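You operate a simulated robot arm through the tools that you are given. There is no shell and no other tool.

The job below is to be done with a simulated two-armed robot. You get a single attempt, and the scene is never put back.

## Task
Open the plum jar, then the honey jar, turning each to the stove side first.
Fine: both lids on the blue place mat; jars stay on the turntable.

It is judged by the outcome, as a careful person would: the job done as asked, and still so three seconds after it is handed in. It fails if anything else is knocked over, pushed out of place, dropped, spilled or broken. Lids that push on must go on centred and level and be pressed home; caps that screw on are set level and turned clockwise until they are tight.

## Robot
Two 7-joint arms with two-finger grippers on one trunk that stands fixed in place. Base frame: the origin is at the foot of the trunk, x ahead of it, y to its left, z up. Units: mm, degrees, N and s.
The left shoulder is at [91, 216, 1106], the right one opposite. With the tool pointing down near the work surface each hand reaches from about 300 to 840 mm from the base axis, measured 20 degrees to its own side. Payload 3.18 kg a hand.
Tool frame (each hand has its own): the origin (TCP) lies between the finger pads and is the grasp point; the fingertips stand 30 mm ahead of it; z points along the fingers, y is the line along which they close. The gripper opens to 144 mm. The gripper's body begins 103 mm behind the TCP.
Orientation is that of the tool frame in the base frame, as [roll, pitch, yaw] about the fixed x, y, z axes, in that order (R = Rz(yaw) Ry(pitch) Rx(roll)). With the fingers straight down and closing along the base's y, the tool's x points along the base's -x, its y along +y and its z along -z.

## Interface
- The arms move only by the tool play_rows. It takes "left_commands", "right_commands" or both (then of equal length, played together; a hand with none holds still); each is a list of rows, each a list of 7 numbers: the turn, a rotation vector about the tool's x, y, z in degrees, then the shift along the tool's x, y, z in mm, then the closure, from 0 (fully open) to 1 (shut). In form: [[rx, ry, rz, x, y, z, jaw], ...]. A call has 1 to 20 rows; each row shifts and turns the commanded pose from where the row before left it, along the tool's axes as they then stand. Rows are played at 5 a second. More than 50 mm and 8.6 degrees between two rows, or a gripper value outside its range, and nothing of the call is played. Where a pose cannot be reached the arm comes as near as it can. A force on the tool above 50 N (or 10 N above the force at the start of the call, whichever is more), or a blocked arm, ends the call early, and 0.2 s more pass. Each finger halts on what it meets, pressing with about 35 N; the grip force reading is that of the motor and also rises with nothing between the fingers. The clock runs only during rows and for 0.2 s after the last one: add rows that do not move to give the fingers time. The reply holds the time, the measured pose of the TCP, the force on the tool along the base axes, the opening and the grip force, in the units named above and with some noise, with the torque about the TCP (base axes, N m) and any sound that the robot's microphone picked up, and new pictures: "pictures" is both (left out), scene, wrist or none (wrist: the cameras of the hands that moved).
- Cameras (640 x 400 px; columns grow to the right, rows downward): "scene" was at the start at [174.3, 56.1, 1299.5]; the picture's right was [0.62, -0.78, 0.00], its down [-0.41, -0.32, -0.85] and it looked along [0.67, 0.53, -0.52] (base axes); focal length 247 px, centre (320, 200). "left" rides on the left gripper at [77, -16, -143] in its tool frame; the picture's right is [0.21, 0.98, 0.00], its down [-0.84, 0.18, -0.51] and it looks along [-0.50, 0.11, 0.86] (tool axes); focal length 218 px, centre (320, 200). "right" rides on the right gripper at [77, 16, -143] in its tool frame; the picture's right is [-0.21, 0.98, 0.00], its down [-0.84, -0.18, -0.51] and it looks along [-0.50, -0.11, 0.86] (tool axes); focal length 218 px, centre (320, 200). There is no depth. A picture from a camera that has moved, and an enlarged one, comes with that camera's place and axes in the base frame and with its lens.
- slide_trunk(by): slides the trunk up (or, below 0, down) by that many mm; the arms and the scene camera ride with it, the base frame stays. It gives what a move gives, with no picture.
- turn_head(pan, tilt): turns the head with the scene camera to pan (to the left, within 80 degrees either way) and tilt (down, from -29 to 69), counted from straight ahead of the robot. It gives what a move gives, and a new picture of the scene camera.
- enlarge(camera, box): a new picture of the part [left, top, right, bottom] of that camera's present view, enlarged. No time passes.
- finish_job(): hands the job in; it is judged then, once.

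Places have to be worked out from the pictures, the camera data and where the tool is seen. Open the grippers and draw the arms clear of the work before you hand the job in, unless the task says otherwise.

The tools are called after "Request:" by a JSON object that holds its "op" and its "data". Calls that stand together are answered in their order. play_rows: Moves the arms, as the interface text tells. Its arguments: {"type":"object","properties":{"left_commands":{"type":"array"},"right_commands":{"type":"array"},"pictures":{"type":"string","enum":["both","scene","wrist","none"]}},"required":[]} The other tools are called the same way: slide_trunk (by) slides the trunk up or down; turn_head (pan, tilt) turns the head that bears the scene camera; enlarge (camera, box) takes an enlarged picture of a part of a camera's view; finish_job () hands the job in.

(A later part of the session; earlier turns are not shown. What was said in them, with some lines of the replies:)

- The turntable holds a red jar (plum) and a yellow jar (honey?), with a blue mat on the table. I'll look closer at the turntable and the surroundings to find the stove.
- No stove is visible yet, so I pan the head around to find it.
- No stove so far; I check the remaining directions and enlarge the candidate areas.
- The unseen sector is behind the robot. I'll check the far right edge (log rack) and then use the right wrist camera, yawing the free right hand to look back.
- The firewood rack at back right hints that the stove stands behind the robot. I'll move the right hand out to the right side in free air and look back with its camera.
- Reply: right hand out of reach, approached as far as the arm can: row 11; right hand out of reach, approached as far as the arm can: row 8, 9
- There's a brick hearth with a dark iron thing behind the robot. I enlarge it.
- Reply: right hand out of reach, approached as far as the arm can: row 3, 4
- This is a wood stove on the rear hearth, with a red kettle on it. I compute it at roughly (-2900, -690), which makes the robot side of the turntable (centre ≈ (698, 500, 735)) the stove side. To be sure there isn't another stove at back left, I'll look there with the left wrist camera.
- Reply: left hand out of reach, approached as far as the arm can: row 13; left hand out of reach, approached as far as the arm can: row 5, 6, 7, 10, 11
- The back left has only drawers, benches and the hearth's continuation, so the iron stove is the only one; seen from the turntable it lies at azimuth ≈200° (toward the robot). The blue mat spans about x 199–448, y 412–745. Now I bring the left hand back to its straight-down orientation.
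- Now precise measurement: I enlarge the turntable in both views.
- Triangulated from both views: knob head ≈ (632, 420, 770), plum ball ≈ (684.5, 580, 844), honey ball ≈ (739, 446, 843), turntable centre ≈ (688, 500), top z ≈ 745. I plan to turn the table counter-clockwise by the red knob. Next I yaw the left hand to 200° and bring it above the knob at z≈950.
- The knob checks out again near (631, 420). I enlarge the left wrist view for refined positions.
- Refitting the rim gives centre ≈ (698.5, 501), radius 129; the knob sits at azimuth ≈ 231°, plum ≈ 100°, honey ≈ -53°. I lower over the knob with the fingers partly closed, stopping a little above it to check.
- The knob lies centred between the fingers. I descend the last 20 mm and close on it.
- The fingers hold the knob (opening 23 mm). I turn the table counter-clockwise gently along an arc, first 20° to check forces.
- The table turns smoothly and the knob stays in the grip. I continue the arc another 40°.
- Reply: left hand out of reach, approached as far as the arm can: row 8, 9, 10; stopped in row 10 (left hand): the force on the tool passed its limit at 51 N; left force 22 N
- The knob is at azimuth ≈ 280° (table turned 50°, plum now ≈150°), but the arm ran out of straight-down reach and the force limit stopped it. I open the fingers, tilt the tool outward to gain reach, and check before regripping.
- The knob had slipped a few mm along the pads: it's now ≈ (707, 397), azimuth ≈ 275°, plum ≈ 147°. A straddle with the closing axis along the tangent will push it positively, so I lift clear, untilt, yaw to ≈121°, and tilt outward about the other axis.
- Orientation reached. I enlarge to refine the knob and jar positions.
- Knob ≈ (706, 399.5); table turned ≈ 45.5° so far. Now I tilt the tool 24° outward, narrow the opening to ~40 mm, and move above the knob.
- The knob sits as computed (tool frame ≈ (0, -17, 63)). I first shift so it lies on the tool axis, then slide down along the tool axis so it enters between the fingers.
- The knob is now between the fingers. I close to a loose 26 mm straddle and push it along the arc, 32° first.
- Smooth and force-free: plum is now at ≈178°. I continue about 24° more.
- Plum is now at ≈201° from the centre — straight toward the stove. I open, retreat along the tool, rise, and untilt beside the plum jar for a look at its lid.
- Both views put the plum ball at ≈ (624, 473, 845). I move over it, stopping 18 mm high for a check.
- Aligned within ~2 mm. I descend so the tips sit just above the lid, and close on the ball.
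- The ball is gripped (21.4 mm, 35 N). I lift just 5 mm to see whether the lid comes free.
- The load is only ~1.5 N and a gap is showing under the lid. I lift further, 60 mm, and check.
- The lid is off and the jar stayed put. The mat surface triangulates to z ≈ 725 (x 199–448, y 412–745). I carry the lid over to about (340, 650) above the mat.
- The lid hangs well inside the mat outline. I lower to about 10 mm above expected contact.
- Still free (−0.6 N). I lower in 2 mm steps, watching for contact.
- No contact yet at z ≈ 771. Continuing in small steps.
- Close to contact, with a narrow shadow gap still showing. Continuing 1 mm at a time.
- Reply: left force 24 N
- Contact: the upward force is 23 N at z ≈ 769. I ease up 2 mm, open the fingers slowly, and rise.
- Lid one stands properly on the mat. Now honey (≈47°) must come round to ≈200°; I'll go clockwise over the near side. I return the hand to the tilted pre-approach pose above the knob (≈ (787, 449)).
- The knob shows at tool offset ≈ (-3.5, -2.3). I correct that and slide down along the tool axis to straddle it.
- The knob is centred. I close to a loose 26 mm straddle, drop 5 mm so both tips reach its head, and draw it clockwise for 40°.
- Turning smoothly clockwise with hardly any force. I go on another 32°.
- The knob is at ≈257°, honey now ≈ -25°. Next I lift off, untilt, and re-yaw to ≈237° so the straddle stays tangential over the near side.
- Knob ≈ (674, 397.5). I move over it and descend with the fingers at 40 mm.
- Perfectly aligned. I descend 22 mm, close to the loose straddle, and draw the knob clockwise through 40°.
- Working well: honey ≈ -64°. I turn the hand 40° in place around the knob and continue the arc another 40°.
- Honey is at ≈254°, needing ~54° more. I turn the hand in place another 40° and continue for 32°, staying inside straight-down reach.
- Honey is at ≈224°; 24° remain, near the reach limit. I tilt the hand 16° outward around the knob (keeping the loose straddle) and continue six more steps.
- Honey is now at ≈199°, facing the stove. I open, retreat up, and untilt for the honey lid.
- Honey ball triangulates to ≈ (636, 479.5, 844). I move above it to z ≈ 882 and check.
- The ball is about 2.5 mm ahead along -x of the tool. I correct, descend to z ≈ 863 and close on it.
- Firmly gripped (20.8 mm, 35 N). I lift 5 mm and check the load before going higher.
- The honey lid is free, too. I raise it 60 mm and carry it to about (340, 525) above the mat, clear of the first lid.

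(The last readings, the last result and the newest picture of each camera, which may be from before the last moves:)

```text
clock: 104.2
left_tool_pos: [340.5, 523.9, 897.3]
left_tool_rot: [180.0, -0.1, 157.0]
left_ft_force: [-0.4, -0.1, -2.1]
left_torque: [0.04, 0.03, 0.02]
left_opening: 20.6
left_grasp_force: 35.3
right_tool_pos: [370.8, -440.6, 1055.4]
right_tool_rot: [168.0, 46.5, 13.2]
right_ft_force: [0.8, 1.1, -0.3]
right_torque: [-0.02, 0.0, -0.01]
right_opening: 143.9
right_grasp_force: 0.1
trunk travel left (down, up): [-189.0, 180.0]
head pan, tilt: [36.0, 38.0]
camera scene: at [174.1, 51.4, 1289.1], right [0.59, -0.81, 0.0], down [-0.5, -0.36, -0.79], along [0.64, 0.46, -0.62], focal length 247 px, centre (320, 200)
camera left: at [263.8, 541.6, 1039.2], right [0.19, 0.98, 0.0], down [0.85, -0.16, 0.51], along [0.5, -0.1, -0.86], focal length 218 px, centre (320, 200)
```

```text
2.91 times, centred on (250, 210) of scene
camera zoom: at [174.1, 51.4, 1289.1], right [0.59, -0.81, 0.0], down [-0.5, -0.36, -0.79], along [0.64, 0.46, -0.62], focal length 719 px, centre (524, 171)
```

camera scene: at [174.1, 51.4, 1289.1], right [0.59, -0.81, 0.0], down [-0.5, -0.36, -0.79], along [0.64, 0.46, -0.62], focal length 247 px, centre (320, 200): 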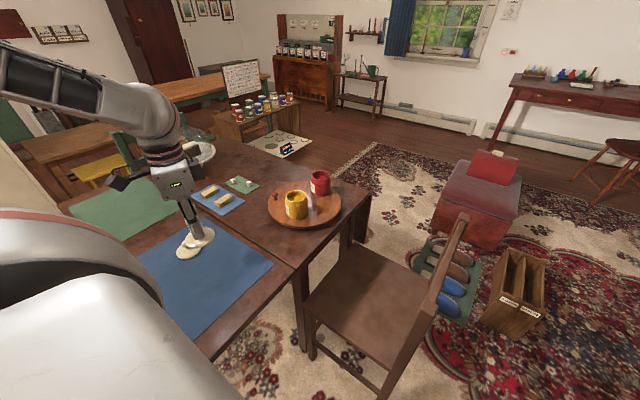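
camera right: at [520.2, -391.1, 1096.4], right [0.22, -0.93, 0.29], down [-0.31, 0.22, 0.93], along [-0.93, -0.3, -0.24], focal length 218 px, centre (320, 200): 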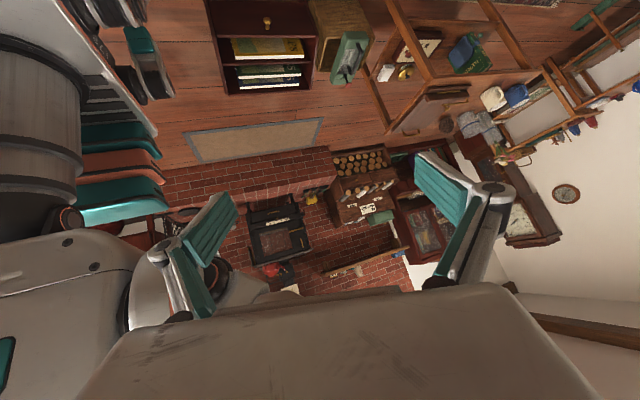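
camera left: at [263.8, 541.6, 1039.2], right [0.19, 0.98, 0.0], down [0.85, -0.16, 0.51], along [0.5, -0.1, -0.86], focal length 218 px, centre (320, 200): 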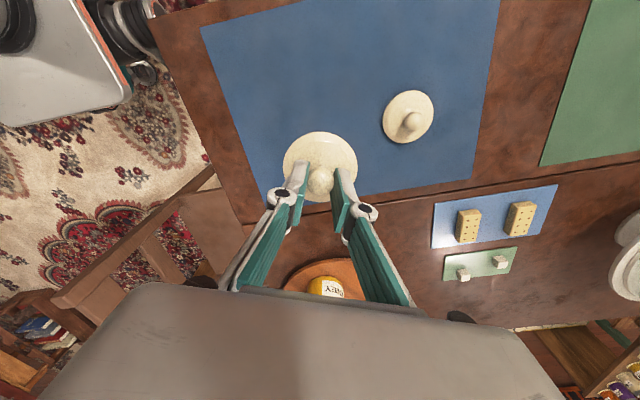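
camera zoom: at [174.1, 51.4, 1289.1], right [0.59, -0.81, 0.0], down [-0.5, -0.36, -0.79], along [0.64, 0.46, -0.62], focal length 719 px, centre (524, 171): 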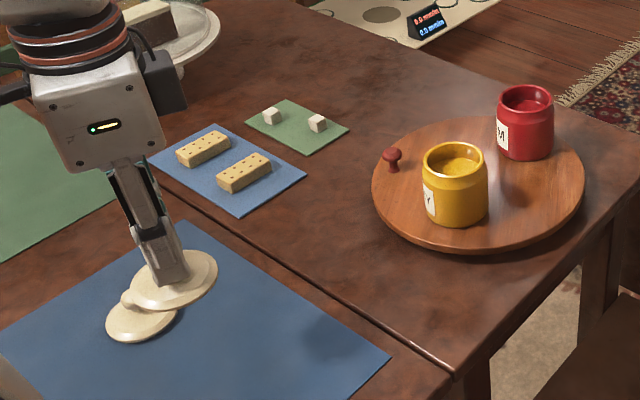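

Both jars stand open on the turntable. I lower the second lid to ~10 mm above expected contact, then in small steps.

Request:
{"op": "play_rows", "data": {"left_commands": [[0, 0, 0, 0, 0, 30, 0.95], [0, 0, 0, 0, 0, 40, 0.95], [0, 0, 0, 0, 0, 35, 0.95], [0, 0, 0, 0, 0, 14, 0.95], [0, 0, 0, 0, 0, 0, 0.95]], "pictures": "none"}}

Request:
{"op": "play_rows", "data": {"left_commands": [[0, 0, 0, 0, 0, 2, 0.95], [0, 0, 0, 0, 0, 2, 0.95], [0, 0, 0, 0, 0, 1.5, 0.95], [0, 0, 0, 0, 0, 0, 0.95]], "pictures": "none"}}

Request:
{"op": "play_rows", "data": {"left_commands": [[0, 0, 0, 0, 0, 1, 0.95], [0, 0, 0, 0, 0, 1, 0.95], [0, 0, 0, 0, 0, 0, 0.95]], "pictures": "none"}}

```text
clock: 105.4
left_tool_pos: [339.5, 526.2, 780.3]
left_tool_rot: [-180.0, 0.0, 157.2]
left_ft_force: [0.8, -0.3, -0.9]
left_torque: [-0.02, -0.02, 0.02]
left_opening: 20.9
left_grasp_force: 34.9
right_tool_pos: [370.2, -440.5, 1055.2]
right_tool_rot: [167.8, 46.3, 13.3]
right_ft_force: [-0.4, -0.2, -0.4]
right_torque: [-0.04, -0.03, 0.0]
right_opening: 143.8
right_grasp_force: 0.1
trunk travel left (down, up): [-189.0, 180.0]
head pan, tilt: [36.0, 38.0]
```

```text
clock: 106.4
left_tool_pos: [338.7, 525.8, 774.5]
left_tool_rot: [180.0, -0.1, 156.9]
left_ft_force: [-0.2, 0.6, -1.4]
left_torque: [-0.02, 0.0, 0.0]
left_opening: 20.9
left_grasp_force: 34.9
right_tool_pos: [370.3, -441.8, 1055.3]
right_tool_rot: [167.9, 46.3, 13.3]
right_ft_force: [0.4, -1.0, 0.6]
right_torque: [0.02, 0.0, 0.0]
right_opening: 144.2
right_grasp_force: 0.0
trunk travel left (down, up): [-189.0, 180.0]
head pan, tilt: [36.0, 38.0]
```

```text
clock: 107.2
left_tool_pos: [340.1, 525.4, 772.6]
left_tool_rot: [-180.0, -0.1, 157.0]
left_ft_force: [0.8, 0.0, -0.5]
left_torque: [0.03, -0.03, -0.01]
left_opening: 20.9
left_grasp_force: 34.6
right_tool_pos: [371.5, -441.8, 1055.3]
right_tool_rot: [167.9, 46.4, 13.3]
right_ft_force: [0.9, 0.4, -0.2]
right_torque: [-0.01, 0.01, 0.02]
right_opening: 143.9
right_grasp_force: 0.0
trunk travel left (down, up): [-189.0, 180.0]
head pan, tilt: [36.0, 38.0]
```

No contact yet at z ≈ 772.5. I go on in 1 mm steps.

Request:
{"op": "play_rows", "data": {"left_commands": [[0, 0, 0, 0, 0, 1, 0.95], [0, 0, 0, 0, 0, 0, 0.95]], "pictures": "none"}}

Request:
{"op": "play_rows", "data": {"left_commands": [[0, 0, 0, 0, 0, 1, 0.95], [0, 0, 0, 0, 0, 0, 0.95]], "pictures": "none"}}

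Request:
{"op": "play_rows", "data": {"left_commands": [[0, 0, 0, 0, 0, 1, 0.95], [0, 0, 0, 0, 0, 0, 0.95]], "pictures": "none"}}

```text
clock: 107.8
left_tool_pos: [340.3, 526.7, 771.9]
left_tool_rot: [-180.0, 0.0, 157.0]
left_ft_force: [0.1, 0.8, -0.5]
left_torque: [-0.02, -0.04, -0.01]
left_opening: 21.0
left_grasp_force: 35.2
right_tool_pos: [371.9, -439.9, 1056.6]
right_tool_rot: [167.9, 46.4, 13.3]
right_ft_force: [-0.2, 0.3, -0.3]
right_torque: [0.0, 0.01, -0.03]
right_opening: 143.9
right_grasp_force: 0.1
trunk travel left (down, up): [-189.0, 180.0]
head pan, tilt: [36.0, 38.0]
```

```text
clock: 108.4
left_tool_pos: [340.6, 525.7, 771.1]
left_tool_rot: [180.0, -0.1, 157.1]
left_ft_force: [0.6, 0.2, -0.5]
left_torque: [0.02, 0.0, 0.04]
left_opening: 20.7
left_grasp_force: 34.8
right_tool_pos: [371.2, -440.4, 1057.3]
right_tool_rot: [167.8, 46.3, 13.3]
right_ft_force: [0.3, -0.6, -0.4]
right_torque: [-0.03, 0.02, 0.0]
right_opening: 144.2
right_grasp_force: 0.0
trunk travel left (down, up): [-189.0, 180.0]
head pan, tilt: [36.0, 38.0]
```

```text
clock: 109.0
left_tool_pos: [340.1, 525.5, 770.5]
left_tool_rot: [179.8, -0.1, 156.9]
left_ft_force: [-2.0, 0.2, 8.0]
left_torque: [-0.04, -0.09, -0.03]
left_opening: 20.6
left_grasp_force: 34.4
right_tool_pos: [369.2, -441.8, 1056.8]
right_tool_rot: [167.9, 46.3, 13.4]
right_ft_force: [-0.5, -0.2, 0.1]
right_torque: [0.01, 0.01, -0.01]
right_opening: 143.7
right_grasp_force: 0.0
trunk travel left (down, up): [-189.0, 180.0]
head pan, tilt: [36.0, 38.0]
```

Contact (8 N up): the lid rests on the mat. I ease off 1 mm, open slowly, and rise straight up.

Request:
{"op": "play_rows", "data": {"left_commands": [[0, 0, 0, 0, 0, -0.5, 0.95], [0, 0, 0, 0, 0, -0.3, 0.9], [0, 0, 0, 0, 0, 0, 0.84], [0, 0, 0, 0, 0, 0, 0.78], [0, 0, 0, 0, 0, 0, 0.7], [0, 0, 0, 0, 0, -15, 0.65], [0, 0, 0, 0, 0, -30, 0.6], [0, 0, 0, 0, 0, -45, 0.4], [0, 0, 0, 0, 0, -45, 0.2], [0, 0, 0, 0, 0, -45, 0], [0, 0, 0, 0, 0, -45, 0], [0, 0, 0, 0, 0, -45, 0], [0, 0, 0, 0, 0, 0, 0]], "pictures": "both"}}

Request:
{"op": "enlarge", "data": {"camera": "scene", "box": [130, 150, 350, 280]}}

Request:
{"op": "enlarge", "data": {"camera": "left", "box": [200, 0, 520, 260]}}

```text
clock: 111.8
left_tool_pos: [340.9, 522.4, 1040.0]
left_tool_rot: [180.0, -0.2, 157.0]
left_ft_force: [0.7, 0.5, -0.8]
left_torque: [-0.01, 0.01, 0.01]
left_opening: 144.1
left_grasp_force: 0.1
right_tool_pos: [371.1, -441.4, 1055.7]
right_tool_rot: [167.9, 46.4, 13.3]
right_ft_force: [-0.3, -0.3, -0.5]
right_torque: [-0.03, 0.0, 0.03]
right_opening: 144.1
right_grasp_force: 0.1
trunk travel left (down, up): [-189.0, 180.0]
head pan, tilt: [36.0, 38.0]
camera scene: at [174.1, 51.4, 1289.1], right [0.59, -0.81, 0.0], down [-0.5, -0.36, -0.79], along [0.64, 0.46, -0.62], focal length 247 px, centre (320, 200)
camera left: at [265.1, 539.4, 1183.2], right [0.19, 0.98, 0.0], down [0.85, -0.16, 0.51], along [0.5, -0.1, -0.86], focal length 218 px, centre (320, 200)
```

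scene: 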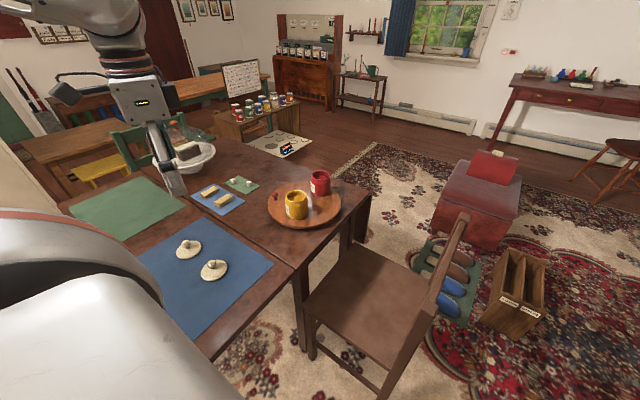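
left: 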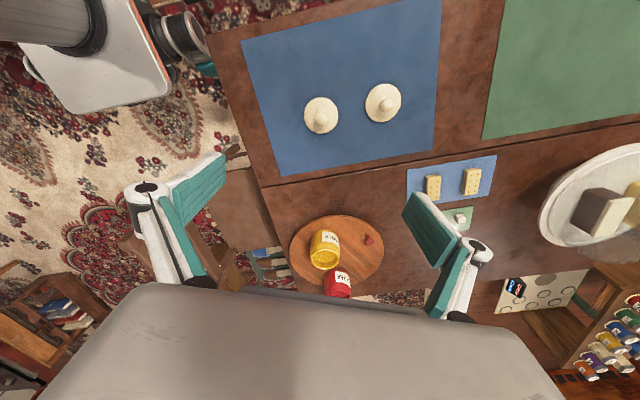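

```text
2.91 times, centred on (240, 215) of scene
camera zoom: at [174.1, 51.4, 1289.1], right [0.59, -0.81, 0.0], down [-0.5, -0.36, -0.79], along [0.64, 0.46, -0.62], focal length 719 px, centre (553, 156)
```

zoom: 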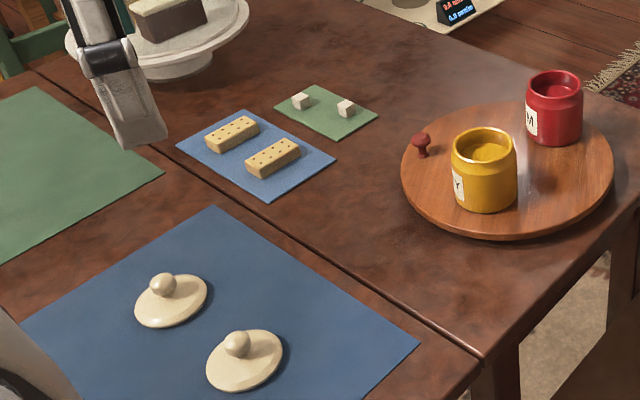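

```text
1.54 times, centred on (360, 130) of left
camera zoom: at [265.1, 539.4, 1183.2], right [0.19, 0.98, 0.0], down [0.85, -0.16, 0.51], along [0.5, -0.1, -0.86], focal length 336 px, centre (258, 308)
```

zoom: 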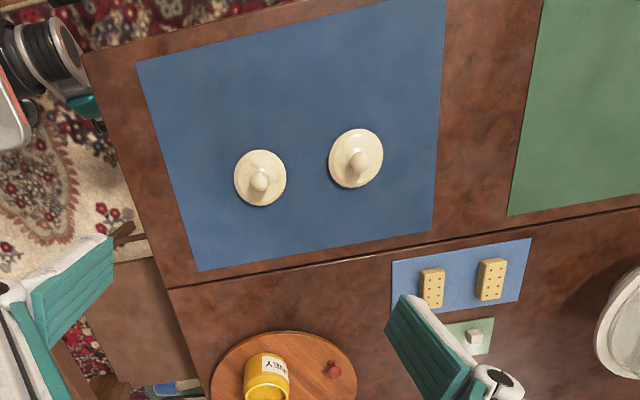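

Both lids rest upright and separate on the blue mat. Both jars stand open on the turntable, and nothing else has moved. The grippers are open and clear of the work, so I hand the job in.

Request:
{"op": "finish_job", "data": {}}

```text
The job is handed in.
```

Both jars are open and still standing on the turntable, and both lids are on the blue place mat. I opened the plum jar first, then the honey jar.

- **Stove side:** The only stove I found is the iron wood stove behind the robot. I turned each jar to the side of the turntable facing it before lifting its lid. By my estimate each jar ended within a few degrees of that direction.
- **Turning:** I turned the turntable by its red knob. Early on, the arm reached its limit and stopped at 51 N while holding the knob. I let go, tilted the hand and went on, and after that there was hardly any force.
- **Lids:** Both lifted straight off without unscrewing. They stand upright and apart on the mat.
- **Everything else:** In the last pictures nothing else on the table has moved. Both grippers are open and clear of the table.
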